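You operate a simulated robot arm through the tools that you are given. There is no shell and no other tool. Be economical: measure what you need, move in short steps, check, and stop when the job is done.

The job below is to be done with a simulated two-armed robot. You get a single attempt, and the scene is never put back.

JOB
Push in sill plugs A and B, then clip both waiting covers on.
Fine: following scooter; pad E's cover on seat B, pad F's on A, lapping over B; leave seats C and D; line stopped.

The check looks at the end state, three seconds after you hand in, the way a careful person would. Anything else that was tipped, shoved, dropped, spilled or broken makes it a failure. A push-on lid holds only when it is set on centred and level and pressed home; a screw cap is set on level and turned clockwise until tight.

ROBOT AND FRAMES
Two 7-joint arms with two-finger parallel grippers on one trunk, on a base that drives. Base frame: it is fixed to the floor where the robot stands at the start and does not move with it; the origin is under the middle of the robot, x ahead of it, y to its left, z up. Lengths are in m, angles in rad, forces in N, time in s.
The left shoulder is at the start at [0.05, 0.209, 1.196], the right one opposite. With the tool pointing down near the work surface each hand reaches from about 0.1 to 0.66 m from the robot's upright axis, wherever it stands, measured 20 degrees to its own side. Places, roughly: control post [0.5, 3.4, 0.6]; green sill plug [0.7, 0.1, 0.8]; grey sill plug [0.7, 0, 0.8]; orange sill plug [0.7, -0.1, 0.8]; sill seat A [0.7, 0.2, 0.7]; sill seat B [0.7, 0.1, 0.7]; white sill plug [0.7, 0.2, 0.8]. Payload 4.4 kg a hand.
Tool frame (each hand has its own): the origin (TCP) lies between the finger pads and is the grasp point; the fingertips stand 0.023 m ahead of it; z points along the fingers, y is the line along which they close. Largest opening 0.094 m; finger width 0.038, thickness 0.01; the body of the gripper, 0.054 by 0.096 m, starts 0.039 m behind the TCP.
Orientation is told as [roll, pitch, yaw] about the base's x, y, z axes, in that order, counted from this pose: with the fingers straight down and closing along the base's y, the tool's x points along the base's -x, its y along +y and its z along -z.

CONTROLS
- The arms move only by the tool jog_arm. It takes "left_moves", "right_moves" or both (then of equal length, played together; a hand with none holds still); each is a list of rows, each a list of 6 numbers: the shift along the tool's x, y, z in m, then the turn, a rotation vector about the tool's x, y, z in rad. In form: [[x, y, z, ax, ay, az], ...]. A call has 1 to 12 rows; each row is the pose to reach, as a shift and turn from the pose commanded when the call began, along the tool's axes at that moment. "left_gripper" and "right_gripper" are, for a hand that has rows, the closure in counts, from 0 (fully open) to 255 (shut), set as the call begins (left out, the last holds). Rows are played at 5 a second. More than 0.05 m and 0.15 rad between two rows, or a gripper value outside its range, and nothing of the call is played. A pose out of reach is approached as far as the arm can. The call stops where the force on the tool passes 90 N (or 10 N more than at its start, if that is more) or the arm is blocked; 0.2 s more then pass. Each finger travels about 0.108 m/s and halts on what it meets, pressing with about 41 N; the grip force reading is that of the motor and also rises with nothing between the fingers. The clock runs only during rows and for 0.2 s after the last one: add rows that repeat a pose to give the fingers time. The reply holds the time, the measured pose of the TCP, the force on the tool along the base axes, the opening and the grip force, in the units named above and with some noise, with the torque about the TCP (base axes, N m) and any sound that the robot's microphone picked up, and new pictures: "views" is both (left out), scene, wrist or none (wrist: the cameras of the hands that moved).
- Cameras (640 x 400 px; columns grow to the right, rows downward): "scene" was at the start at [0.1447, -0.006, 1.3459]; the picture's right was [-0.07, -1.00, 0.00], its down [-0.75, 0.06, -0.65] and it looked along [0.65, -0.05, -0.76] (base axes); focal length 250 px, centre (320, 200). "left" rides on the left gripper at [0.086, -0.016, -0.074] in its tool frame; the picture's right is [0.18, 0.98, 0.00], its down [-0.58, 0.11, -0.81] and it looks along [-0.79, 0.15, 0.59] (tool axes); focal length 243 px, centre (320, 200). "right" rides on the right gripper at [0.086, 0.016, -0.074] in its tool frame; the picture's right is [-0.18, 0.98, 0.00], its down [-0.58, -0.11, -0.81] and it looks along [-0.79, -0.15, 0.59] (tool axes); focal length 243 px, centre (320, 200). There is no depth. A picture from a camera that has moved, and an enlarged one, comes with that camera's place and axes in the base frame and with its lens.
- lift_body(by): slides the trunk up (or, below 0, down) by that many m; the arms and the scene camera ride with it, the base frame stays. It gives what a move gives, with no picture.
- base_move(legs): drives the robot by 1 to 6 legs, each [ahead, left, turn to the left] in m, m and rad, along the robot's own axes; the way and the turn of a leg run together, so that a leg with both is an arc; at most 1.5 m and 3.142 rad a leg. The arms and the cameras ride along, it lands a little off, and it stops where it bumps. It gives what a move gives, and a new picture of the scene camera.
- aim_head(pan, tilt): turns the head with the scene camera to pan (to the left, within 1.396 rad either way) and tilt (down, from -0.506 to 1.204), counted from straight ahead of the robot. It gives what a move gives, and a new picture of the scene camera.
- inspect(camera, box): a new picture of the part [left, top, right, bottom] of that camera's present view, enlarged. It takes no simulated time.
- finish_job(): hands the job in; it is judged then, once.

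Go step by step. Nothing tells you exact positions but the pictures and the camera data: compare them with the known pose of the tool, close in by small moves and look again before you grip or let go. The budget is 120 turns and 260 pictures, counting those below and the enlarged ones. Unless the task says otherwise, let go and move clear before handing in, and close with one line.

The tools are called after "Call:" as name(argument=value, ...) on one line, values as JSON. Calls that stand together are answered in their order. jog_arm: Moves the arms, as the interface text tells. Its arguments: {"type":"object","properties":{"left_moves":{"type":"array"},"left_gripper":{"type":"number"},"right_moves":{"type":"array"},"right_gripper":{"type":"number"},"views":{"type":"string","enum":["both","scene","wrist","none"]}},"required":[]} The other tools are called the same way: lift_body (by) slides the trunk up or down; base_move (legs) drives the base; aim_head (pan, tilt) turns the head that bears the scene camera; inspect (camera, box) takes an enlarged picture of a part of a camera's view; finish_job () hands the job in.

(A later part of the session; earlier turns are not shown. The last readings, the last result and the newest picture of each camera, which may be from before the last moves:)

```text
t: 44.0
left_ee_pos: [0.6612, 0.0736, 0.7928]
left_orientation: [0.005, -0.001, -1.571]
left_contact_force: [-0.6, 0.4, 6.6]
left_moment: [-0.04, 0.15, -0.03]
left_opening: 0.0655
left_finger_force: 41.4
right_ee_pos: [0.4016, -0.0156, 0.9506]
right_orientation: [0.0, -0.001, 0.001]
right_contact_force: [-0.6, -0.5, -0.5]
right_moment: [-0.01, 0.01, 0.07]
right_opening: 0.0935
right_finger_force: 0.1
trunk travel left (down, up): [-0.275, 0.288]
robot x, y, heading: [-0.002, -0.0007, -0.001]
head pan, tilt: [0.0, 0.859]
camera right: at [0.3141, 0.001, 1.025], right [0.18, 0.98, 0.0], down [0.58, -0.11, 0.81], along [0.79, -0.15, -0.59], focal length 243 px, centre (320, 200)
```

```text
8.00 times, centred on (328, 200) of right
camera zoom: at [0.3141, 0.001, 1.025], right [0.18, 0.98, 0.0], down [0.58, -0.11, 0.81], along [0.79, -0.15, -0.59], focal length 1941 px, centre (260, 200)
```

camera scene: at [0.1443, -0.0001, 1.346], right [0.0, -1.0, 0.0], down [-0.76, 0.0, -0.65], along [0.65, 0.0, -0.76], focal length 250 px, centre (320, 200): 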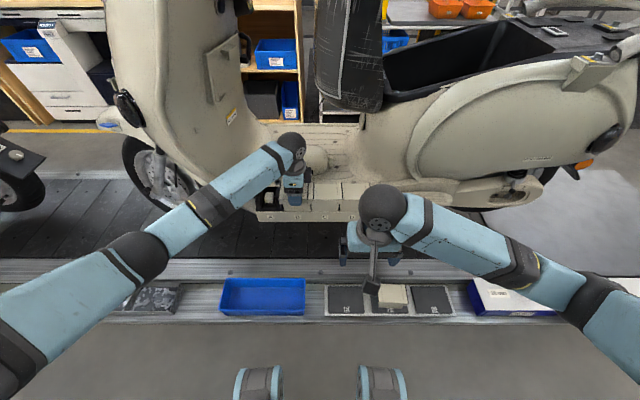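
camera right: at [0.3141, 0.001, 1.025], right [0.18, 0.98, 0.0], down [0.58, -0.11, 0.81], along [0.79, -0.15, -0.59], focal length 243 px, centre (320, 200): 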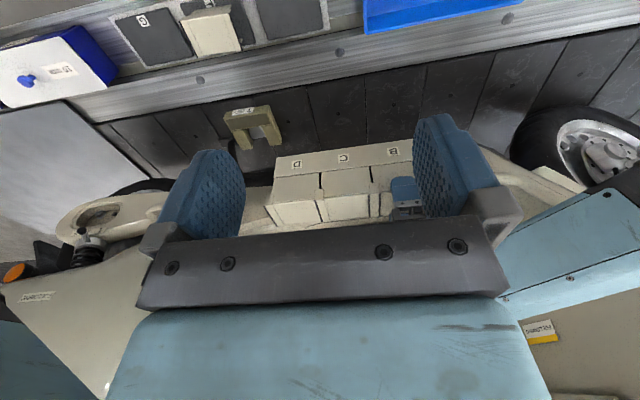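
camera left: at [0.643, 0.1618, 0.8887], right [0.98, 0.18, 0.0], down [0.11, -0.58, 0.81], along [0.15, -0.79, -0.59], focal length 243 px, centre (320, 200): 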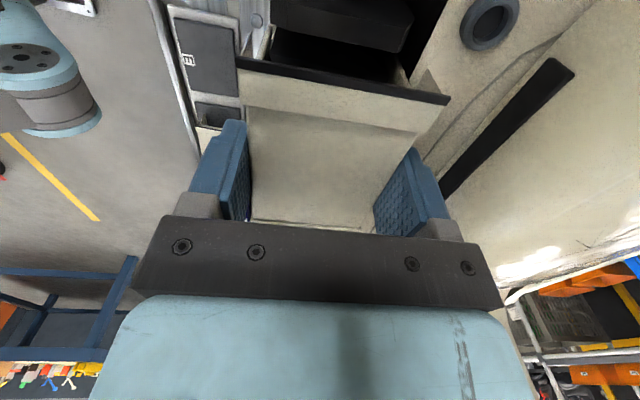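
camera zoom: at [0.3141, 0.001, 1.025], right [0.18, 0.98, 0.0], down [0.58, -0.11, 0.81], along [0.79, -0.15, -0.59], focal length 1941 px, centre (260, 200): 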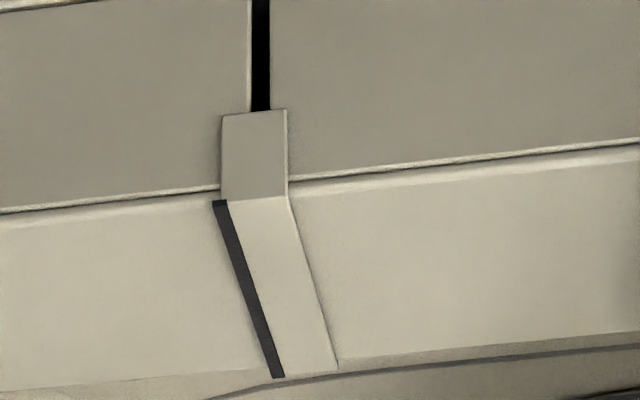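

B is level with C and aligned. I keep hold and press further in 2 mm steps, watching the force for the clip.

Call:
jog_arm(left_moves=[[0, 0, 0.002, 0, 0, 0], [0, 0, 0.004, 0, 0, 0], [0, 0, 0.006, 0, 0, 0], [0, 0, 0.006, 0, 0, 0]], views="none")

Call:
inspect(camera="scene", box=[294, 178, 350, 213])

Call:
inspect(camera="right", box=[350, 170, 405, 225])

```text
t: 45.0
left_ee_pos: [0.6609, 0.0724, 0.7905]
left_orientation: [0.01, -0.001, -1.569]
left_contact_force: [6.6, 2.0, 34.0]
left_moment: [-0.07, 0.23, 0.01]
left_opening: 0.0658
left_finger_force: 40.8
right_ee_pos: [0.4013, -0.0176, 0.9502]
right_orientation: [-0.001, -0.002, 0.003]
right_contact_force: [0.1, 0.1, 0.7]
right_moment: [0.05, 0.01, 0.0]
right_opening: 0.094
right_finger_force: 0.0
trunk travel left (down, up): [-0.275, 0.288]
robot x, y, heading: [-0.0011, 0.0008, -0.003]
head pan, tilt: [0.0, 0.859]
```

```text
11.43 times, centred on (322, 196) of scene
camera zoom: at [0.1417, -0.0002, 1.3465], right [0.0, -1.0, 0.0], down [-0.76, 0.0, -0.66], along [0.66, 0.0, -0.76], focal length 2855 px, centre (297, 251)
```

zoom: 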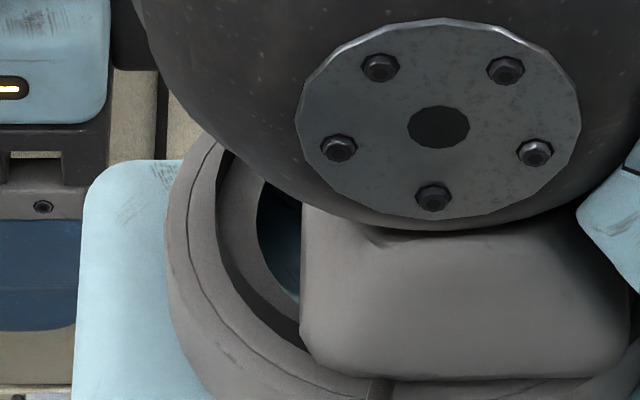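

```text
7.27 times, centred on (378, 198) of right
camera zoom: at [0.3124, 0.0006, 1.0257], right [0.18, 0.98, 0.0], down [0.58, -0.11, 0.81], along [0.79, -0.15, -0.59], focal length 1764 px, centre (-98, 218)
```

zoom: 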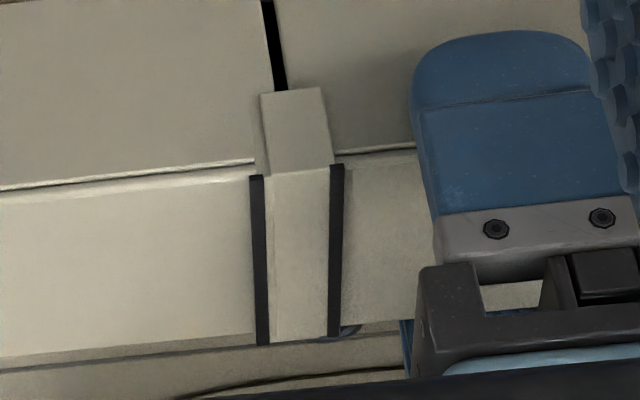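

It resists with 34 N. I loosen slightly (about 5 mm each side), lift clear, and look at the cover.

Call:
jog_arm(left_moves=[[0, 0, -0.001, 0, 0, 0], [0, 0, -0.003, 0, 0, 0], [0, 0, -0.02, 0, 0, 0], [0, 0, -0.06, 0, 0, 0], [0, 0, -0.08, 0, 0, 0], [0, 0, -0.08, 0, 0, 0]], right_moves=[[0, 0, 0, 0, 0, 0], [0.0, -0.03, 0, 0, 0, 0], [0.0, -0.07, 0, 0, 0, 0], [0.0, -0.11, 0, 0, 0, 0], [0.0, -0.15, 0, 0, 0, 0], [0.0, -0.15, 0, 0, 0, 0]], left_gripper=50, views="scene")

Call:
inspect(camera="scene", box=[260, 170, 360, 232])

Call:
inspect(camera="left", box=[160, 0, 480, 200])

```text
t: 46.4
left_ee_pos: [0.6613, 0.0764, 0.8657]
left_orientation: [0.003, 0.0, -1.569]
left_contact_force: [0.1, -0.6, -0.2]
left_moment: [-0.02, -0.02, 0.04]
left_opening: 0.0756
left_finger_force: 0.1
right_ee_pos: [0.403, -0.1645, 0.9473]
right_orientation: [-0.001, -0.002, 0.002]
right_contact_force: [-0.1, -0.6, -0.7]
right_moment: [0.01, -0.01, 0.04]
right_opening: 0.0939
right_finger_force: 0.0
trunk travel left (down, up): [-0.275, 0.288]
robot x, y, heading: [0.0001, 0.0009, 0.003]
head pan, tilt: [0.0, 0.859]
camera scene: at [0.1451, 0.0008, 1.3459], right [0.0, -1.0, 0.0], down [-0.76, 0.0, -0.65], along [0.65, 0.0, -0.76], focal length 250 px, centre (320, 200)
```

scene: 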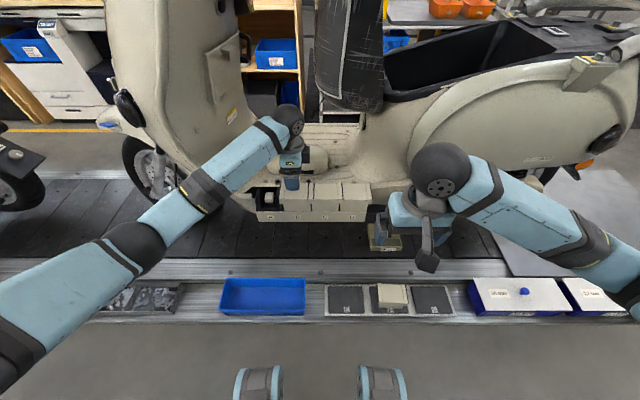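

```text
6.40 times, centred on (310, 201) of scene
camera zoom: at [0.1451, 0.0008, 1.3459], right [0.0, -1.0, 0.0], down [-0.76, 0.0, -0.65], along [0.65, 0.0, -0.76], focal length 1599 px, centre (384, 194)
```

zoom: 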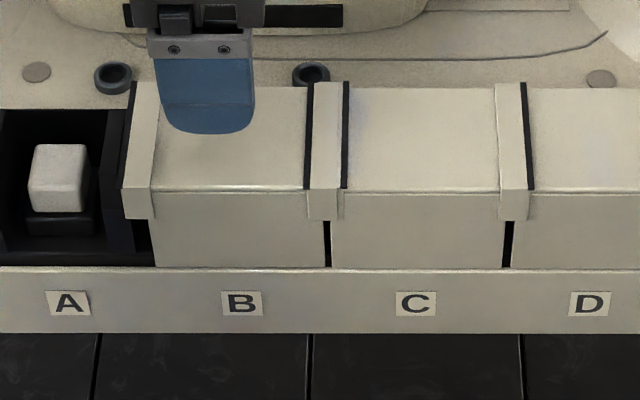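

```text
2.00 times, centred on (320, 100) of left
camera zoom: at [0.6431, 0.1622, 0.9419], right [0.98, 0.18, 0.0], down [0.11, -0.58, 0.81], along [0.15, -0.79, -0.59], focal length 485 px, centre (320, 400)
```

zoom: 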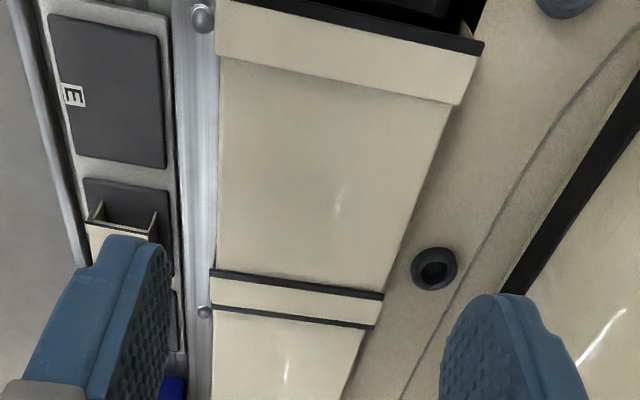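

B sits level and in line with C and D. Now I close the fingers and press B home at its centre.

Call:
jog_arm(left_moves=[[-0.004, -0.002, 0, 0, 0, 0], [-0.004, -0.002, 0, 0, 0, 0], [-0.004, -0.002, 0.02, 0, 0, 0], [-0.004, -0.002, 0.04, 0, 0, 0], [-0.004, -0.002, 0.047, 0, 0, 0], [-0.004, -0.002, 0.052, 0, 0, 0], [-0.004, -0.002, 0.056, 0, 0, 0], [-0.004, -0.002, 0.06, 0, 0, 0], [-0.004, -0.002, 0.064, 0, 0, 0], [-0.004, -0.002, 0.068, 0, 0, 0], [-0.004, -0.002, 0.072, 0, 0, 0], [-0.004, -0.002, 0.076, 0, 0, 0]], left_gripper=255, views="none")

Call:
inspect(camera="scene", box=[260, 170, 360, 232])

```text
t: 48.7
left_ee_pos: [0.6625, 0.0687, 0.8157]
left_orientation: [0.031, -0.009, -1.568]
left_contact_force: [-17.1, 5.9, 42.5]
left_moment: [0.85, 0.45, 0.18]
left_opening: 0.0
left_finger_force: 40.9
right_ee_pos: [0.4009, -0.1639, 0.9501]
right_orientation: [0.001, -0.002, 0.003]
right_contact_force: [0.0, -0.1, 0.3]
right_moment: [-0.01, -0.01, 0.01]
right_opening: 0.0941
right_finger_force: 0.1
trunk travel left (down, up): [-0.275, 0.288]
robot x, y, heading: [0.0004, 0.0034, 0.005]
head pan, tilt: [0.0, 0.859]
stopped in row 11 (left hand): the force on the tool passed its limit at 93 N (the readings are from after the stop); the commanded pose is now the measured one
```

```text
6.40 times, centred on (310, 201) of scene
camera zoom: at [0.1391, 0.0005, 1.3461], right [0.0, -1.0, 0.0], down [-0.75, 0.0, -0.66], along [0.66, 0.0, -0.75], focal length 1599 px, centre (384, 194)
```

zoom: 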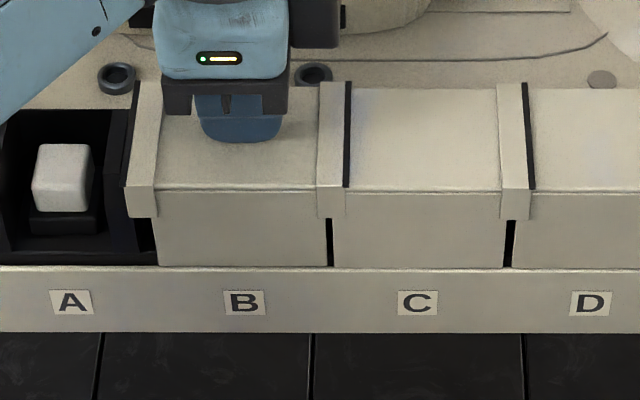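

B snapped home: C's left edge is now under B's strip, just like C over D. I lift off, withdraw the right hand, then head for cover F.

Call:
jog_arm(left_moves=[[0, 0, -0.02, 0, 0, 0], [0, 0, -0.06, 0.004, -0.015, 0], [0, 0, -0.09, 0.004, -0.02, 0], [0, -0.04, -0.09, 0.004, -0.02, 0], [0, -0.08, -0.09, 0.004, -0.02, 0], [0, -0.12, -0.09, 0.004, -0.02, 0], [-0.03, -0.15, -0.09, 0.004, -0.02, 0], [-0.06, -0.175, -0.09, 0.004, -0.02, 0], [-0.1, -0.185, -0.09, 0.004, -0.02, 0], [-0.1, -0.185, -0.09, 0.004, -0.02, 0]], right_moves=[[0.01, -0.03, -0.02, 0, 0, 0], [0.02, -0.06, -0.04, 0, 0, 0], [0.03, -0.1, -0.06, 0, 0, 0], [0.04, -0.14, -0.08, 0, 0, 0], [0.06, -0.18, -0.1, 0, 0, 0], [0.07, -0.21, -0.1, 0, 0, 0], [0.075, -0.225, -0.1, 0, 0, 0], [0.075, -0.225, -0.1, 0, 0, 0], [0.075, -0.225, -0.1, 0, 0, 0], [0.075, -0.225, -0.1, 0, 0, 0]], left_gripper=0, views="scene")

Call:
inspect(camera="scene", box=[240, 170, 380, 257])

Call:
inspect(camera="scene", box=[320, 270, 450, 350])

```text
t: 50.9
left_ee_pos: [0.4793, -0.0307, 0.8976]
left_orientation: [0.016, -0.025, -1.569]
left_contact_force: [0.4, 0.6, 0.2]
left_moment: [-0.02, 0.02, -0.01]
left_opening: 0.0944
left_finger_force: 0.0
right_ee_pos: [0.3307, -0.3885, 1.0486]
right_orientation: [0.0, 0.001, -0.001]
right_contact_force: [-0.5, 0.4, -0.2]
right_moment: [-0.02, 0.04, 0.02]
right_opening: 0.0943
right_finger_force: 0.1
trunk travel left (down, up): [-0.275, 0.288]
robot x, y, heading: [-0.0009, -0.0017, -0.001]
head pan, tilt: [0.0, 0.859]
camera scene: at [0.1448, 0.0014, 1.3459], right [0.0, -1.0, 0.0], down [-0.76, 0.0, -0.65], along [0.65, 0.0, -0.76], focal length 250 px, centre (320, 200)
```

scene: 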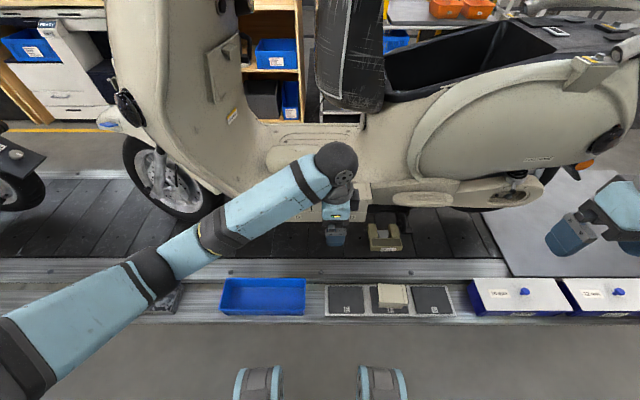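

```text
4.57 times, centred on (310, 214) of scene
camera zoom: at [0.1448, 0.0014, 1.3459], right [0.0, -1.0, 0.0], down [-0.76, 0.0, -0.65], along [0.65, 0.0, -0.76], focal length 1142 px, centre (366, 138)
```

zoom: 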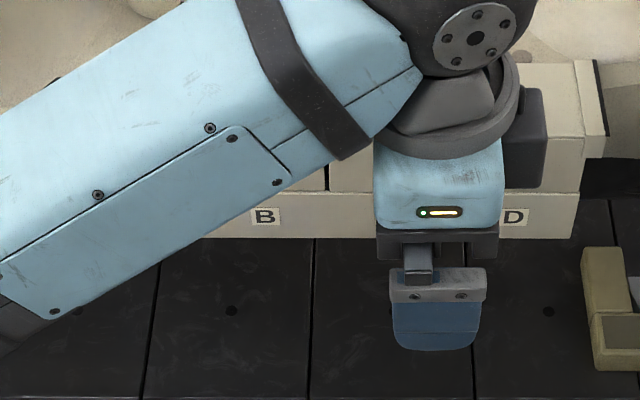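

```text
4.92 times, centred on (385, 310) of scene
camera zoom: at [0.1448, 0.0014, 1.3459], right [0.0, -1.0, 0.0], down [-0.76, 0.0, -0.65], along [0.65, 0.0, -0.76], focal length 1230 px, centre (0, -342)
```

zoom: 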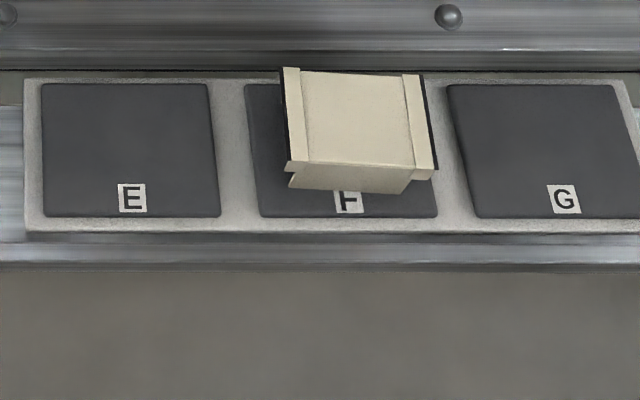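

B and both pads look right; cover F sits at about (0.480, −0.257) with a yaw of about −0.07. I level the tool, turn it by −0.07 and move over F to test reach.

Call:
jog_arm(left_moves=[[-0.04, 0, 0, 0.01, -0.008, 0.02], [-0.08, 0, 0, 0.025, -0.016, 0.04], [-0.12, 0, 0, 0.025, -0.016, 0.07], [-0.16, 0, 0, 0.025, -0.016, 0.07], [-0.2, 0, 0, 0.025, -0.016, 0.07], [-0.226, 0, 0, 0.025, -0.016, 0.07], [-0.226, 0, 0, 0.025, -0.016, 0.07]], views="none")

Call:
lift_body(by=-0.2)

Call:
inspect(camera="left", box=[0, 0, 640, 400])

Call:
inspect(camera="scene", box=[310, 230, 450, 318])

```text
t: 52.5
left_ee_pos: [0.4784, -0.2559, 0.8974]
left_orientation: [-0.009, -0.041, -1.64]
left_contact_force: [0.5, 0.7, -0.4]
left_moment: [-0.03, -0.05, 0.02]
left_opening: 0.0941
left_finger_force: 0.0
right_ee_pos: [0.3301, -0.3893, 1.0476]
right_orientation: [0.002, 0.001, 0.002]
right_contact_force: [0.1, 0.0, -0.5]
right_moment: [0.0, 0.02, 0.01]
right_opening: 0.0941
right_finger_force: 0.0
trunk travel left (down, up): [-0.275, 0.288]
robot x, y, heading: [-0.0001, -0.0016, 0.007]
head pan, tilt: [0.0, 0.859]
```

```text
t: 54.7
left_ee_pos: [0.4779, -0.2562, 0.6975]
left_orientation: [-0.007, -0.04, -1.64]
left_contact_force: [0.8, 0.1, 0.3]
left_moment: [-0.05, 0.02, -0.02]
left_opening: 0.0942
left_finger_force: 0.2
right_ee_pos: [0.3304, -0.3897, 0.8483]
right_orientation: [0.001, 0.0, 0.001]
right_contact_force: [0.0, -0.1, 0.2]
right_moment: [0.01, 0.01, -0.02]
right_opening: 0.0939
right_finger_force: 0.1
trunk travel left (down, up): [-0.075, 0.488]
robot x, y, heading: [0.0014, 0.0023, 0.001]
head pan, tilt: [0.0, 0.859]
```

```text
1.00 times, centred on (320, 200) of left (not enlarged: the box is as wide or as high as the picture)
camera zoom: at [0.4669, -0.1655, 0.7702], right [0.99, 0.12, -0.01], down [0.08, -0.56, 0.83], along [0.09, -0.82, -0.56], focal length 243 px, centre (320, 200)
```

zoom: 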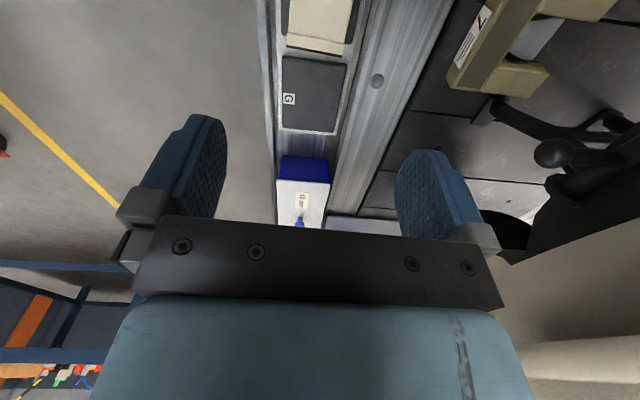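

```text
4.55 times, centred on (380, 274) of scene
camera zoom: at [0.1447, 0.0005, 1.146], right [0.0, -1.0, 0.0], down [-0.76, 0.0, -0.65], along [0.65, 0.0, -0.76], focal length 1135 px, centre (47, -136)
```

zoom: 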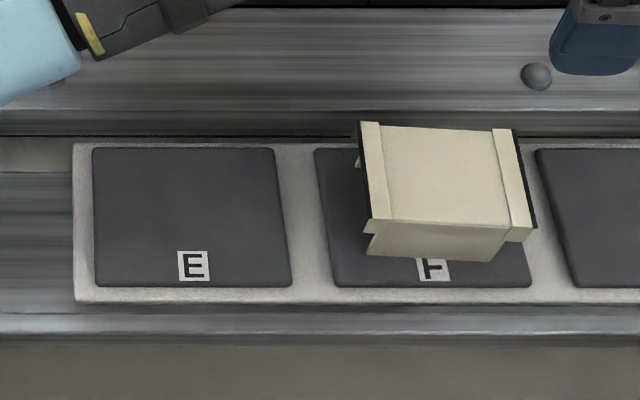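

The left hand reaches F. I level the tool (pitch reading −0.04) and check the scene again before descending.

Call:
jog_arm(left_moves=[[-0.002, 0, 0, -0.004, 0.02, 0], [-0.002, 0, 0, -0.007, 0.04, 0.008], [-0.002, 0, 0.04, -0.007, 0.04, 0.008], [-0.002, 0, 0.08, -0.007, 0.04, 0.008], [-0.002, 0, 0.08, -0.007, 0.04, 0.008]], views="wrist")

```text
t: 56.1
left_ee_pos: [0.5025, -0.2381, 0.6153]
left_orientation: [0.026, 0.024, -1.614]
left_contact_force: [-0.9, -0.1, -0.1]
left_moment: [-0.02, 0.01, -0.06]
left_opening: 0.0937
left_finger_force: 0.0
right_ee_pos: [0.3302, -0.3895, 0.8485]
right_orientation: [0.001, 0.0, 0.003]
right_contact_force: [-0.4, 0.2, -0.1]
right_moment: [0.02, 0.05, 0.02]
right_opening: 0.0939
right_finger_force: 0.0
trunk travel left (down, up): [-0.075, 0.488]
robot x, y, heading: [-0.0001, 0.0015, 0.007]
head pan, tilt: [0.0, 0.859]
stopped in row 5 (left hand): the arm was blocked; the commanded pose is now the measured one
camera left: at [0.4876, -0.1537, 0.693], right [0.99, 0.14, 0.03], down [0.06, -0.6, 0.8], along [0.13, -0.79, -0.61], focal length 243 px, centre (320, 200)
```

left: 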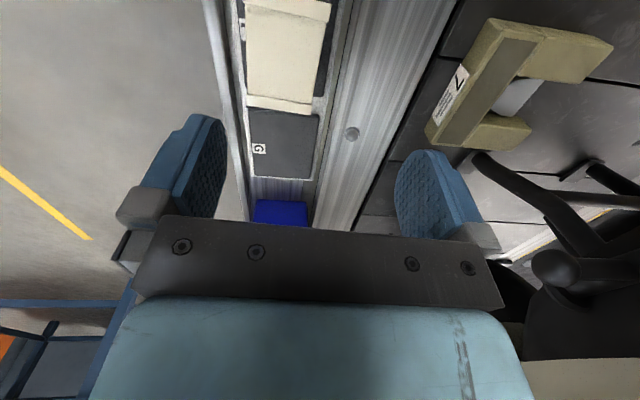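

The left arm got blocked (limit) reaching so far across. I raise the hand and shift the base 0.2 m to the right to make F comfortable.

Call:
jog_arm(left_moves=[[0, 0, -0.04, 0, 0, 0], [0.03, -0.01, -0.08, 0, 0, 0], [0.06, -0.02, -0.08, 0, 0, 0], [0.1, -0.024, -0.08, 0, 0, 0], [0.1, -0.024, -0.08, 0, 0, 0]], views="none")

Call:
base_move(legs=[[0, -0.2, 0]])

```text
refused: row 2 steps farther than a row can; nothing moved
```

```text
t: 58.5
left_ee_pos: [0.5016, -0.4376, 0.6138]
left_orientation: [0.024, 0.024, -1.616]
left_contact_force: [0.3, 0.5, 0.4]
left_moment: [-0.01, -0.02, 0.03]
left_opening: 0.0938
left_finger_force: 0.0
right_ee_pos: [0.3297, -0.5882, 0.8484]
right_orientation: [0.0, 0.0, 0.002]
right_contact_force: [0.4, -0.1, 0.4]
right_moment: [-0.02, -0.04, 0.0]
right_opening: 0.094
right_finger_force: 0.1
trunk travel left (down, up): [-0.075, 0.488]
robot x, y, heading: [0.0024, -0.2, 0.001]
head pan, tilt: [0.0, 0.859]
camera scene: at [0.1452, -0.1988, 1.1459], right [0.0, -1.0, 0.0], down [-0.76, 0.0, -0.65], along [0.65, 0.0, -0.76], focal length 250 px, centre (320, 200)
```

scene: 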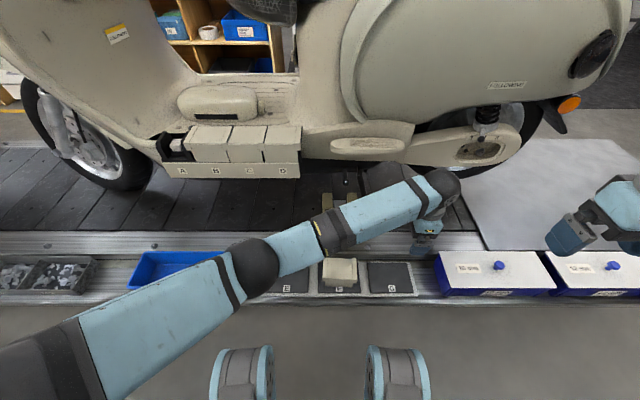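

The base moved 0.2 m right cleanly. Now I bring the left hand over F at (0.478, −0.258), levelling and setting the yaw to −1.646.

Call:
jog_arm(left_moves=[[0.04, -0.008, 0, 0.012, -0.012, 0.015], [0.08, -0.016, 0, 0.024, -0.024, 0.03], [0.12, -0.024, 0, 0.024, -0.024, 0.03], [0.155, -0.0317, 0, 0.024, -0.024, 0.03], [0.1788, -0.0317, 0, 0.024, -0.024, 0.03], [0.1788, -0.0317, 0, 0.024, -0.024, 0.03]], views="wrist")

Call:
inspect(camera="scene", box=[270, 230, 430, 330])

```text
t: 59.9
left_ee_pos: [0.4773, -0.2573, 0.6161]
left_orientation: [0.0, 0.0, -1.645]
left_contact_force: [1.0, 0.7, -0.2]
left_moment: [-0.02, -0.02, -0.01]
left_opening: 0.0941
left_finger_force: 0.1
right_ee_pos: [0.33, -0.5889, 0.8477]
right_orientation: [0.001, 0.0, 0.002]
right_contact_force: [-0.2, 0.5, 0.2]
right_moment: [-0.01, -0.01, 0.0]
right_opening: 0.094
right_finger_force: 0.1
trunk travel left (down, up): [-0.075, 0.488]
robot x, y, heading: [-0.0021, -0.1972, 0.003]
head pan, tilt: [0.0, 0.859]
camera left: at [0.4672, -0.1702, 0.6923], right [0.99, 0.11, 0.0], down [0.07, -0.59, 0.81], along [0.09, -0.8, -0.59], focal length 243 px, centre (320, 200)
```

left: 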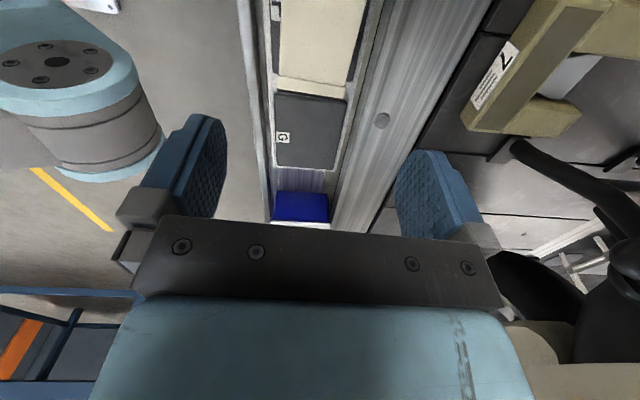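

```text
4.00 times, centred on (350, 280) of scene
camera zoom: at [0.1452, -0.1987, 1.1459], right [0.0, -1.0, 0.0], down [-0.76, 0.0, -0.65], along [0.65, 0.0, -0.76], focal length 999 px, centre (200, -120)
```

zoom: 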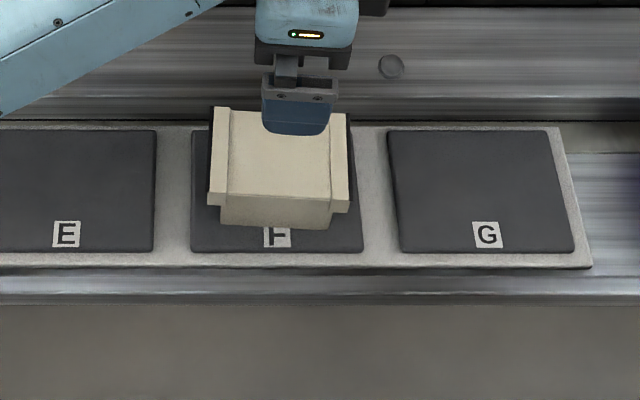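

F is centred under the fingers. I descend to z 0.455 and check.

Call:
jog_arm(left_moves=[[0, 0, 0.045, 0, 0, 0], [0, 0, 0.09, 0, 0, 0], [0, 0, 0.13, 0, 0, 0], [0, 0, 0.15, 0, 0, 0], [0, 0, 0.161, 0, 0, 0], [0, 0, 0.161, 0, 0, 0]], views="wrist")

Call:
inspect(camera="scene", box=[270, 230, 430, 330])

```text
t: 61.3
left_ee_pos: [0.4778, -0.2579, 0.4566]
left_orientation: [-0.001, 0.0, -1.646]
left_contact_force: [-1.0, 0.9, -0.5]
left_moment: [0.01, 0.0, -0.01]
left_opening: 0.094
left_finger_force: 0.1
right_ee_pos: [0.3301, -0.5887, 0.8482]
right_orientation: [0.001, -0.001, 0.002]
right_contact_force: [-0.1, -0.1, 0.3]
right_moment: [-0.01, 0.01, -0.03]
right_opening: 0.0938
right_finger_force: 0.0
trunk travel left (down, up): [-0.075, 0.488]
robot x, y, heading: [0.0001, -0.2001, 0.001]
head pan, tilt: [0.0, 0.859]
camera left: at [0.4669, -0.1704, 0.5331], right [0.99, 0.11, 0.0], down [0.07, -0.59, 0.81], along [0.09, -0.8, -0.59], focal length 243 px, centre (320, 200)
```

left: 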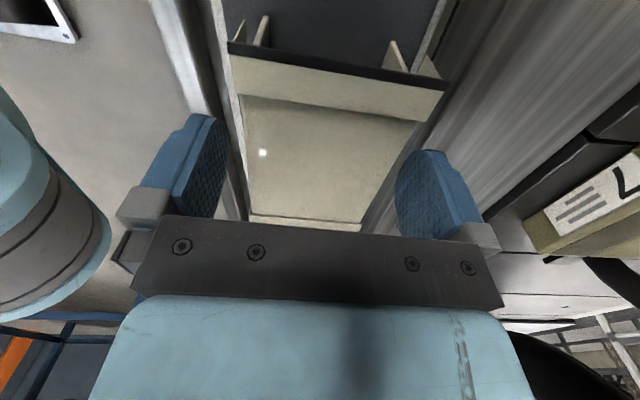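

```text
4.00 times, centred on (350, 280) of scene
camera zoom: at [0.1452, -0.1987, 1.1459], right [0.0, -1.0, 0.0], down [-0.76, 0.0, -0.65], along [0.65, 0.0, -0.76], focal length 999 px, centre (200, -120)
```

zoom: 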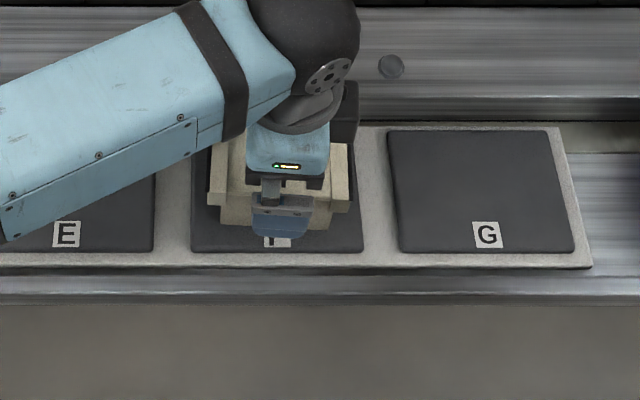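

Fingers are ~3 mm too far right relative to F; I nudge and grip, then lift.

Call:
jog_arm(left_moves=[[0.003, 0, 0, 0, 0, 0], [0.003, 0, 0, 0, 0, 0]], views="none")

Call:
jog_arm(left_moves=[[0, 0, 0, 0, 0, 0], [0, 0, 0, 0, 0, 0], [0, 0, 0, 0, 0, 0], [0, 0, 0, 0, 0, 0], [0, 0, -0.02, 0, 0, 0], [0, 0, -0.06, 0, 0, 0], [0, 0, -0.1, 0, 0, 0], [0, 0, -0.1, 0, 0, 0]], left_gripper=255, views="wrist")

Call:
inspect(camera="scene", box=[270, 200, 430, 300])

```text
t: 61.9
left_ee_pos: [0.4784, -0.2545, 0.4581]
left_orientation: [0.001, 0.001, -1.646]
left_contact_force: [0.2, -0.3, 0.5]
left_moment: [0.01, 0.0, -0.01]
left_opening: 0.094
left_finger_force: 0.1
right_ee_pos: [0.3298, -0.5888, 0.8481]
right_orientation: [0.002, 0.0, 0.0]
right_contact_force: [0.4, -0.5, -0.1]
right_moment: [0.02, -0.02, 0.03]
right_opening: 0.0941
right_finger_force: 0.1
trunk travel left (down, up): [-0.075, 0.488]
robot x, y, heading: [0.0024, -0.2007, -0.002]
head pan, tilt: [0.0, 0.859]
```

```text
t: 63.7
left_ee_pos: [0.4778, -0.2539, 0.5576]
left_orientation: [-0.001, 0.0, -1.645]
left_contact_force: [1.7, 0.1, -0.8]
left_moment: [0.01, 0.02, 0.02]
left_opening: 0.0655
left_finger_force: 41.0
right_ee_pos: [0.3301, -0.5893, 0.8483]
right_orientation: [0.001, 0.0, 0.001]
right_contact_force: [0.0, 0.0, 1.1]
right_moment: [0.05, 0.01, -0.01]
right_opening: 0.0939
right_finger_force: 0.0
trunk travel left (down, up): [-0.075, 0.488]
robot x, y, heading: [-0.0004, -0.1984, -0.0]
head pan, tilt: [0.0, 0.859]
camera left: at [0.4676, -0.167, 0.6328], right [0.99, 0.11, 0.0], down [0.07, -0.59, 0.81], along [0.09, -0.8, -0.59], focal length 243 px, centre (320, 200)
```

left: 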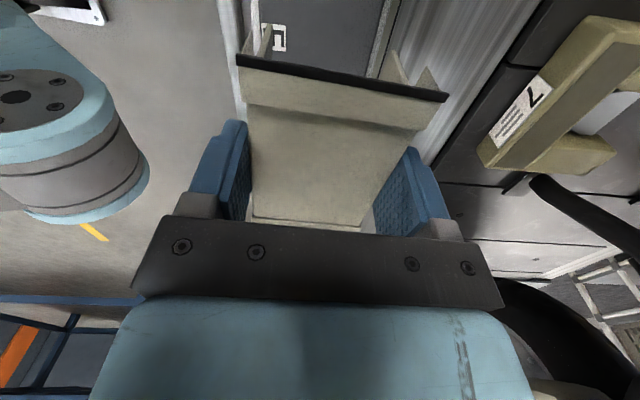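

```text
4.00 times, centred on (350, 250) of scene
camera zoom: at [0.1452, -0.1987, 1.1459], right [0.0, -1.0, 0.0], down [-0.76, 0.0, -0.65], along [0.65, 0.0, -0.76], focal length 999 px, centre (200, 0)
```

zoom: 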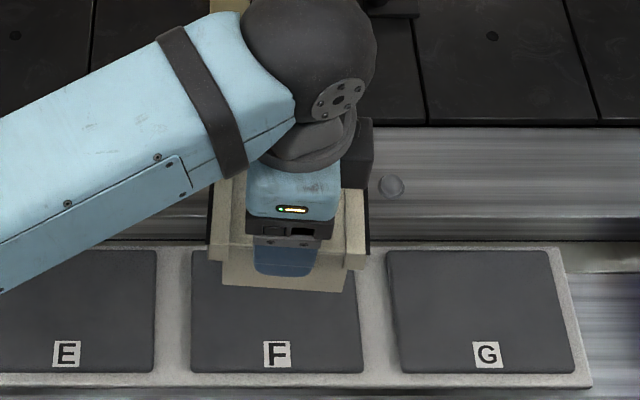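

F is gripped the same way as E was. I raise the trunk and shift the base back left.

Call:
lift_body(by=0.2)

Call:
base_move(legs=[[0, 0.2, 0]])

```text
t: 65.8
left_ee_pos: [0.478, -0.2546, 0.7573]
left_orientation: [-0.001, 0.0, -1.647]
left_contact_force: [0.2, 0.8, -0.8]
left_moment: [-0.03, 0.0, -0.02]
left_opening: 0.0653
left_finger_force: 41.0
right_ee_pos: [0.3297, -0.5892, 1.0479]
right_orientation: [0.001, -0.001, 0.003]
right_contact_force: [-0.2, 0.5, -0.4]
right_moment: [0.03, -0.04, -0.04]
right_opening: 0.0939
right_finger_force: 0.1
trunk travel left (down, up): [-0.275, 0.288]
robot x, y, heading: [0.0031, -0.1991, -0.002]
head pan, tilt: [0.0, 0.859]
```

```text
t: 68.2
left_ee_pos: [0.4783, -0.0539, 0.7564]
left_orientation: [0.0, -0.001, -1.647]
left_contact_force: [0.5, 0.4, -0.8]
left_moment: [-0.03, 0.03, -0.02]
left_opening: 0.0656
left_finger_force: 40.5
right_ee_pos: [0.3296, -0.39, 1.0484]
right_orientation: [0.0, 0.001, 0.002]
right_contact_force: [-0.5, 0.3, 0.0]
right_moment: [0.01, 0.0, 0.02]
right_opening: 0.0941
right_finger_force: 0.1
trunk travel left (down, up): [-0.275, 0.288]
robot x, y, heading: [0.0, 0.001, 0.001]
head pan, tilt: [0.0, 0.859]
camera scene: at [0.1448, 0.0014, 1.3459], right [0.0, -1.0, 0.0], down [-0.76, 0.0, -0.65], along [0.65, 0.0, -0.76], focal length 250 px, centre (320, 200)
```

scene: 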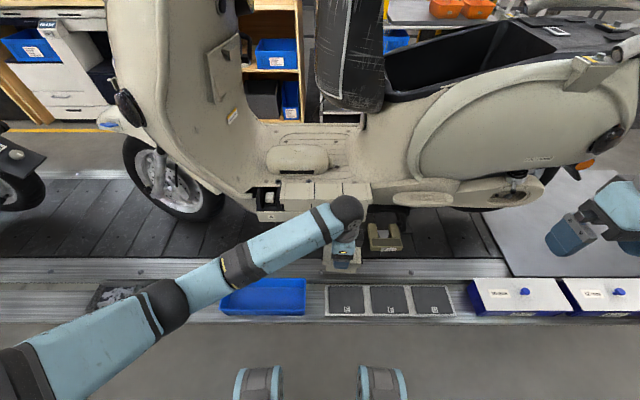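

F is in hand. I move up and over in front of seat A first (x 0.58, y 0.16, z 0.905), straightening the yaw, and check clearance from the leg shield.

Call:
jog_arm(left_moves=[[0, 0, -0.045, 0, 0, 0], [0, 0, -0.09, 0, 0, -0.03], [0.02, 0.01, -0.13, 0, 0, -0.076], [0.06, 0.02, -0.149, 0, 0, -0.076], [0.1, 0.035, -0.149, 0, 0, -0.076], [0.14, 0.05, -0.149, 0, 0, -0.076], [0.18, 0.07, -0.149, 0, 0, -0.076], [0.2215, 0.0834, -0.149, 0, 0, -0.076], [0.2215, 0.0834, -0.149, 0, 0, -0.076]], views="both")

Call:
inspect(camera="scene", box=[190, 120, 350, 220])

```text
t: 70.2
left_ee_pos: [0.5797, 0.162, 0.904]
left_orientation: [0.0, 0.001, -1.568]
left_contact_force: [-0.2, -0.1, -0.8]
left_moment: [-0.01, -0.01, 0.0]
left_opening: 0.0653
left_finger_force: 41.1
right_ee_pos: [0.3306, -0.3899, 1.0474]
right_orientation: [0.0, 0.001, 0.004]
right_contact_force: [0.2, 0.1, 0.4]
right_moment: [0.02, 0.01, -0.01]
right_opening: 0.0936
right_finger_force: 0.0
trunk travel left (down, up): [-0.275, 0.288]
robot x, y, heading: [0.0043, -0.0006, 0.004]
head pan, tilt: [0.0, 0.859]
camera scene: at [0.1449, 0.0004, 1.3459], right [0.0, -1.0, 0.0], down [-0.76, 0.0, -0.65], along [0.65, 0.0, -0.76], focal length 250 px, centre (320, 200)
camera left: at [0.5617, 0.2483, 0.9803], right [0.98, 0.19, 0.0], down [0.11, -0.58, 0.81], along [0.15, -0.79, -0.59], focal length 243 px, centre (320, 200)
```

scene: 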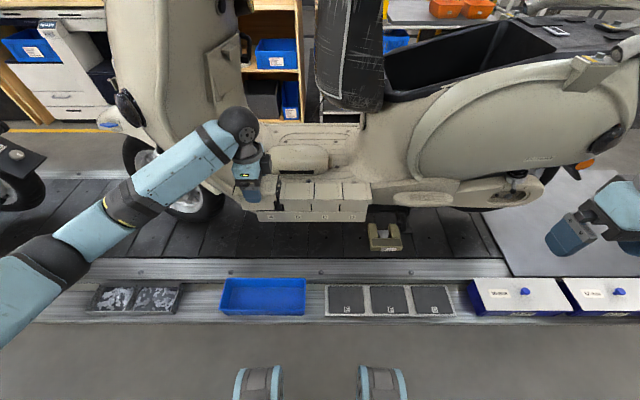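
left: 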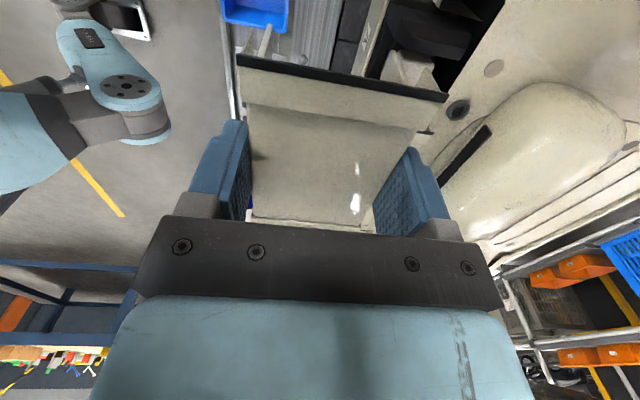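

```text
4.00 times, centred on (270, 170) of scene
camera zoom: at [0.1449, 0.0004, 1.3459], right [0.0, -1.0, 0.0], down [-0.76, 0.0, -0.65], along [0.65, 0.0, -0.76], focal length 999 px, centre (520, 320)
```

zoom: 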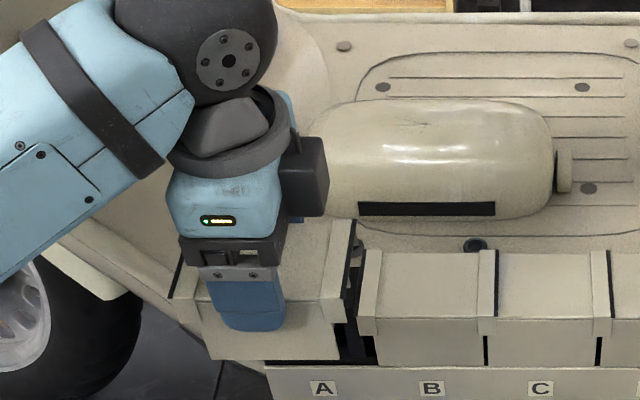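

Clearance looks sufficient (shield at y≈0.28–0.30, camera at 0.25). I move in over seat A.

Call:
jog_arm(left_moves=[[0, 0.03, 0, 0, 0, 0], [0, 0.06, 0, 0, 0, 0], [-0.001, 0.081, 0, 0, 0, 0], [-0.001, 0.081, 0.03, 0, 0, 0], [-0.001, 0.081, 0.055, 0, 0, 0], [-0.001, 0.081, 0.068, 0, 0, 0], [-0.001, 0.081, 0.068, 0, 0, 0]], views="both")

Call:
inspect(camera="scene", box=[235, 160, 325, 216])

```text
t: 71.8
left_ee_pos: [0.6583, 0.1616, 0.8379]
left_orientation: [0.0, -0.001, -1.568]
left_contact_force: [0.5, 0.4, -0.7]
left_moment: [0.0, 0.04, 0.01]
left_opening: 0.0654
left_finger_force: 41.2
right_ee_pos: [0.3292, -0.3904, 1.0484]
right_orientation: [0.001, -0.001, 0.003]
right_contact_force: [0.0, 0.3, 0.0]
right_moment: [0.03, -0.02, 0.0]
right_opening: 0.0938
right_finger_force: 0.2
trunk travel left (down, up): [-0.275, 0.288]
robot x, y, heading: [-0.0018, -0.002, 0.001]
head pan, tilt: [0.0, 0.859]
camera scene: at [0.1448, 0.0011, 1.3459], right [0.0, -1.0, 0.0], down [-0.76, 0.0, -0.65], along [0.65, 0.0, -0.76], focal length 250 px, centre (320, 200)
camera left: at [0.6403, 0.2473, 0.9131], right [0.98, 0.19, 0.0], down [0.11, -0.58, 0.81], along [0.15, -0.79, -0.59], focal length 243 px, centre (320, 200)
```

scene: 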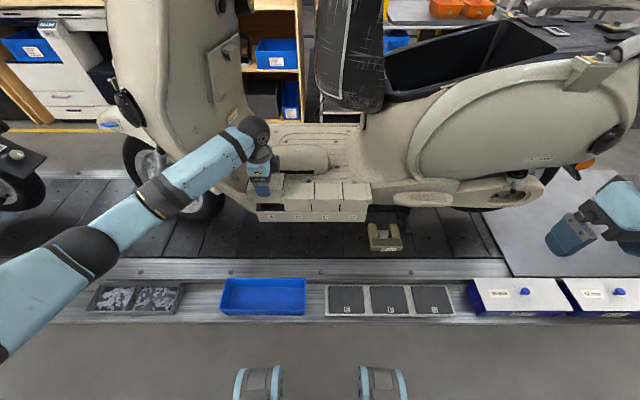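
left: 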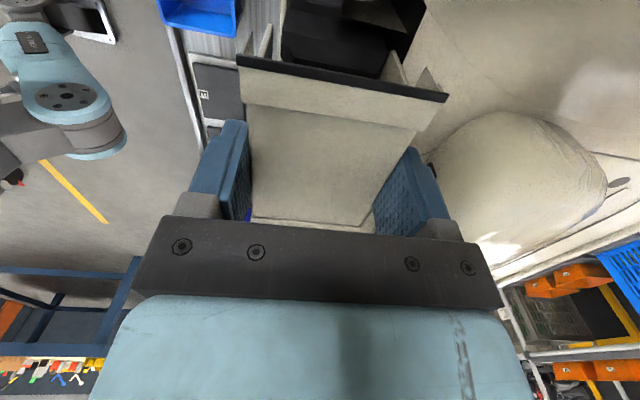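

```text
7.11 times, centred on (280, 188) of scene
camera zoom: at [0.1448, 0.0011, 1.3459], right [0.0, -1.0, 0.0], down [-0.76, 0.0, -0.65], along [0.65, 0.0, -0.76], focal length 1776 px, centre (604, 285)
```

zoom: 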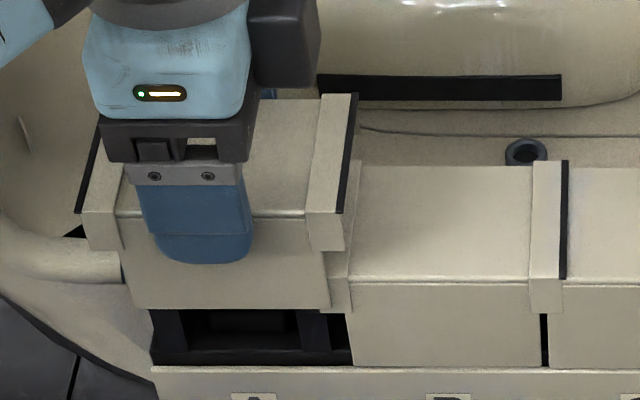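

Nearly aligned over A; I correct +1.5 mm in y and +2.3 mm in x (as worked for B) and lower to ~0.815.

Call:
jog_arm(left_moves=[[0.0015, 0.0023, 0, 0, 0, 0], [0.0015, 0.0023, 0.008, 0, 0, 0], [0.0015, 0.0023, 0.016, 0, 0, 0], [0.0015, 0.0023, 0.023, 0, 0, 0], [0.0015, 0.0023, 0.023, 0, 0, 0]], views="none")

Call:
inspect(camera="scene", box=[235, 160, 325, 216])

```text
t: 73.0
left_ee_pos: [0.6607, 0.1621, 0.8149]
left_orientation: [-0.002, 0.0, -1.568]
left_contact_force: [0.2, -0.3, -0.1]
left_moment: [-0.03, -0.01, -0.01]
left_opening: 0.0654
left_finger_force: 41.0
right_ee_pos: [0.3301, -0.3884, 1.0485]
right_orientation: [0.0, 0.001, 0.004]
right_contact_force: [0.1, 0.0, -1.1]
right_moment: [-0.05, -0.02, -0.01]
right_opening: 0.0938
right_finger_force: 0.0
trunk travel left (down, up): [-0.275, 0.288]
robot x, y, heading: [-0.0029, -0.002, 0.003]
head pan, tilt: [0.0, 0.859]
```

```text
7.11 times, centred on (280, 188) of scene
camera zoom: at [0.1448, 0.0011, 1.3459], right [0.0, -1.0, 0.0], down [-0.76, 0.0, -0.65], along [0.65, 0.0, -0.76], focal length 1776 px, centre (604, 285)
```

zoom: 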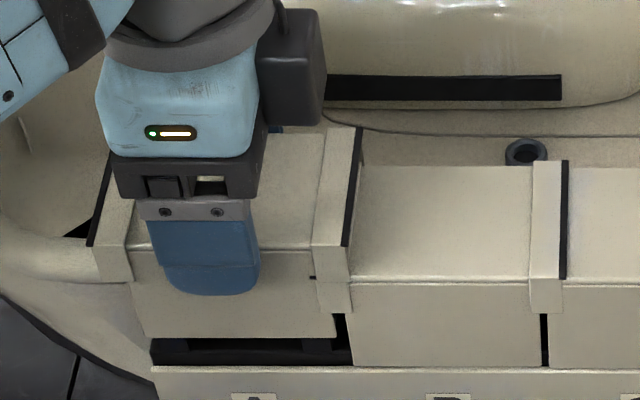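

The gap to B will close to the right size as it descends. I continue down.

Call:
jog_arm(left_moves=[[0, 0, 0.004, 0, 0, 0], [0, 0, 0.008, 0, 0, 0], [0, 0, 0.012, 0, 0, 0], [0, 0, 0.012, 0, 0, 0]], views="none")

Call:
inspect(camera="scene", box=[235, 160, 325, 216])

Call:
inspect(camera="left", box=[200, 0, 480, 175])

```text
t: 74.0
left_ee_pos: [0.661, 0.1612, 0.8027]
left_orientation: [0.0, -0.001, -1.568]
left_contact_force: [0.6, 0.2, -0.5]
left_moment: [0.0, 0.02, 0.02]
left_opening: 0.0655
left_finger_force: 41.1
right_ee_pos: [0.331, -0.389, 1.0479]
right_orientation: [-0.001, 0.002, 0.003]
right_contact_force: [0.4, -0.2, 0.7]
right_moment: [0.0, 0.01, 0.01]
right_opening: 0.094
right_finger_force: 0.0
trunk travel left (down, up): [-0.275, 0.288]
robot x, y, heading: [0.003, 0.0012, 0.001]
head pan, tilt: [0.0, 0.859]
```

```text
7.11 times, centred on (280, 188) of scene
camera zoom: at [0.1448, 0.0012, 1.3459], right [0.0, -1.0, 0.0], down [-0.76, 0.0, -0.65], along [0.65, 0.0, -0.76], focal length 1776 px, centre (604, 285)
```

zoom: 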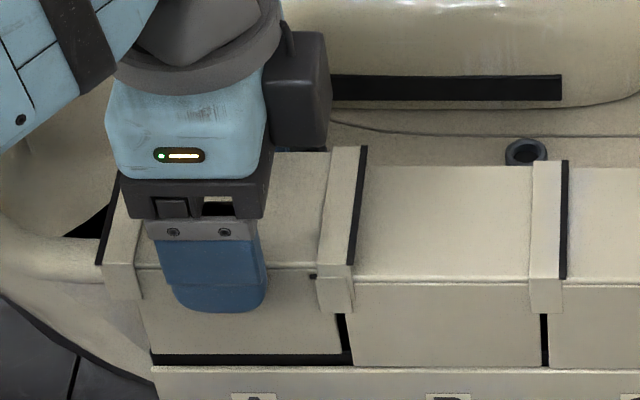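

```text
2.29 times, centred on (340, 88) of left
camera zoom: at [0.6436, 0.2472, 0.8786], right [0.98, 0.19, 0.0], down [0.11, -0.58, 0.81], along [0.15, -0.79, -0.59], focal length 555 px, centre (274, 457)
```

zoom: 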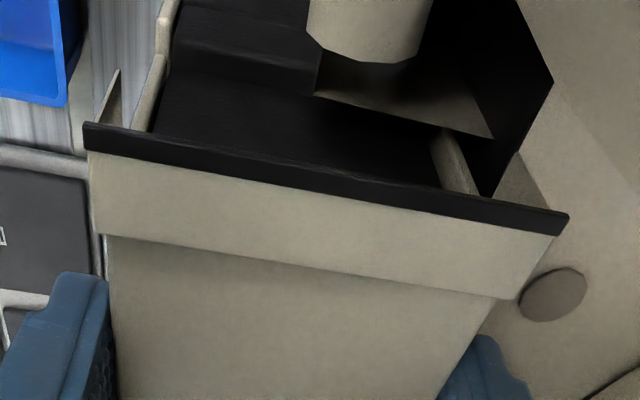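

Spacing is right to within a millimetre. I press down while held.

Call:
jog_arm(left_moves=[[0.0006, 0, 0.003, 0, 0, 0], [0.0006, 0, 0.006, 0, 0, 0], [0.0006, 0, 0.009, 0, 0, 0], [0.0006, 0, 0.011, 0, 0, 0], [0.0006, 0, 0.013, 0, 0, 0], [0.0006, 0, 0.015, 0, 0, 0], [0.0006, 0, 0.015, 0, 0, 0]], views="none")

Call:
inspect(camera="scene", box=[235, 160, 325, 216])

```text
t: 75.6
left_ee_pos: [0.6599, 0.1614, 0.7944]
left_orientation: [0.009, 0.0, -1.57]
left_contact_force: [9.5, 3.2, 42.9]
left_moment: [0.02, 0.22, -0.04]
left_opening: 0.0655
left_finger_force: 40.8
right_ee_pos: [0.3272, -0.3893, 1.0492]
right_orientation: [0.0, -0.004, 0.004]
right_contact_force: [0.4, -1.4, 0.0]
right_moment: [0.0, 0.02, -0.01]
right_opening: 0.0942
right_finger_force: 0.1
trunk travel left (down, up): [-0.275, 0.288]
robot x, y, heading: [0.0, -0.0017, 0.006]
head pan, tilt: [0.0, 0.859]
```

```text
7.11 times, centred on (280, 188) of scene
camera zoom: at [0.1408, 0.0003, 1.3469], right [0.0, -1.0, 0.0], down [-0.75, 0.0, -0.66], along [0.66, 0.0, -0.75], focal length 1776 px, centre (604, 285)
```

zoom: 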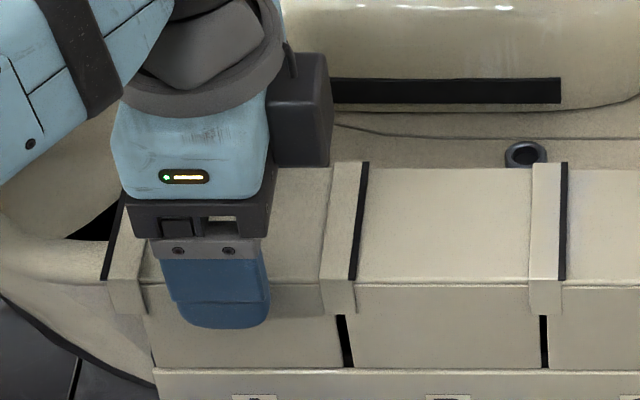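

A is level with B and laps over it, with 43 N. I loosen, lift, then close the fingers above its centre and press it home.

Call:
jog_arm(left_moves=[[0, 0, -0.003, 0, 0, 0], [0, 0, -0.005, 0, 0, 0], [0, 0, -0.025, 0, 0, 0], [0, 0, -0.05, 0, 0, 0], [0, 0, -0.07, 0, 0, 0], [0, 0, -0.07, 0, 0, 0]], left_gripper=50, views="none")

Call:
inspect(camera="scene", box=[235, 160, 345, 228])

Call:
inspect(camera="left", box=[160, 0, 480, 200])

```text
t: 77.0
left_ee_pos: [0.6611, 0.16, 0.8586]
left_orientation: [-0.001, -0.001, -1.569]
left_contact_force: [-0.2, 0.4, -0.1]
left_moment: [-0.02, 0.01, 0.0]
left_opening: 0.0755
left_finger_force: 0.1
right_ee_pos: [0.3305, -0.3888, 1.0477]
right_orientation: [0.0, 0.0, 0.002]
right_contact_force: [-0.5, 0.1, 0.7]
right_moment: [0.01, 0.0, 0.02]
right_opening: 0.0941
right_finger_force: 0.0
trunk travel left (down, up): [-0.275, 0.288]
robot x, y, heading: [-0.0002, 0.0003, 0.006]
head pan, tilt: [0.0, 0.859]
```

```text
5.82 times, centred on (290, 194) of scene
camera zoom: at [0.1448, 0.0012, 1.3459], right [0.0, -1.0, 0.0], down [-0.76, 0.0, -0.65], along [0.65, 0.0, -0.76], focal length 1453 px, centre (494, 235)
```

zoom: 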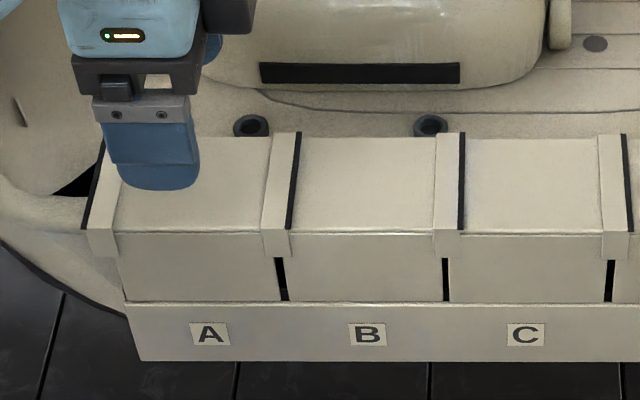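

```text
2.00 times, centred on (320, 100) of left
camera zoom: at [0.6438, 0.2475, 0.9342], right [0.98, 0.19, 0.0], down [0.11, -0.58, 0.81], along [0.15, -0.79, -0.59], focal length 485 px, centre (320, 400)
```

zoom: 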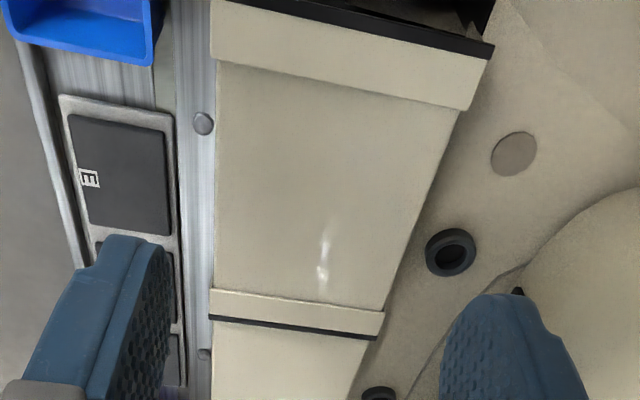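

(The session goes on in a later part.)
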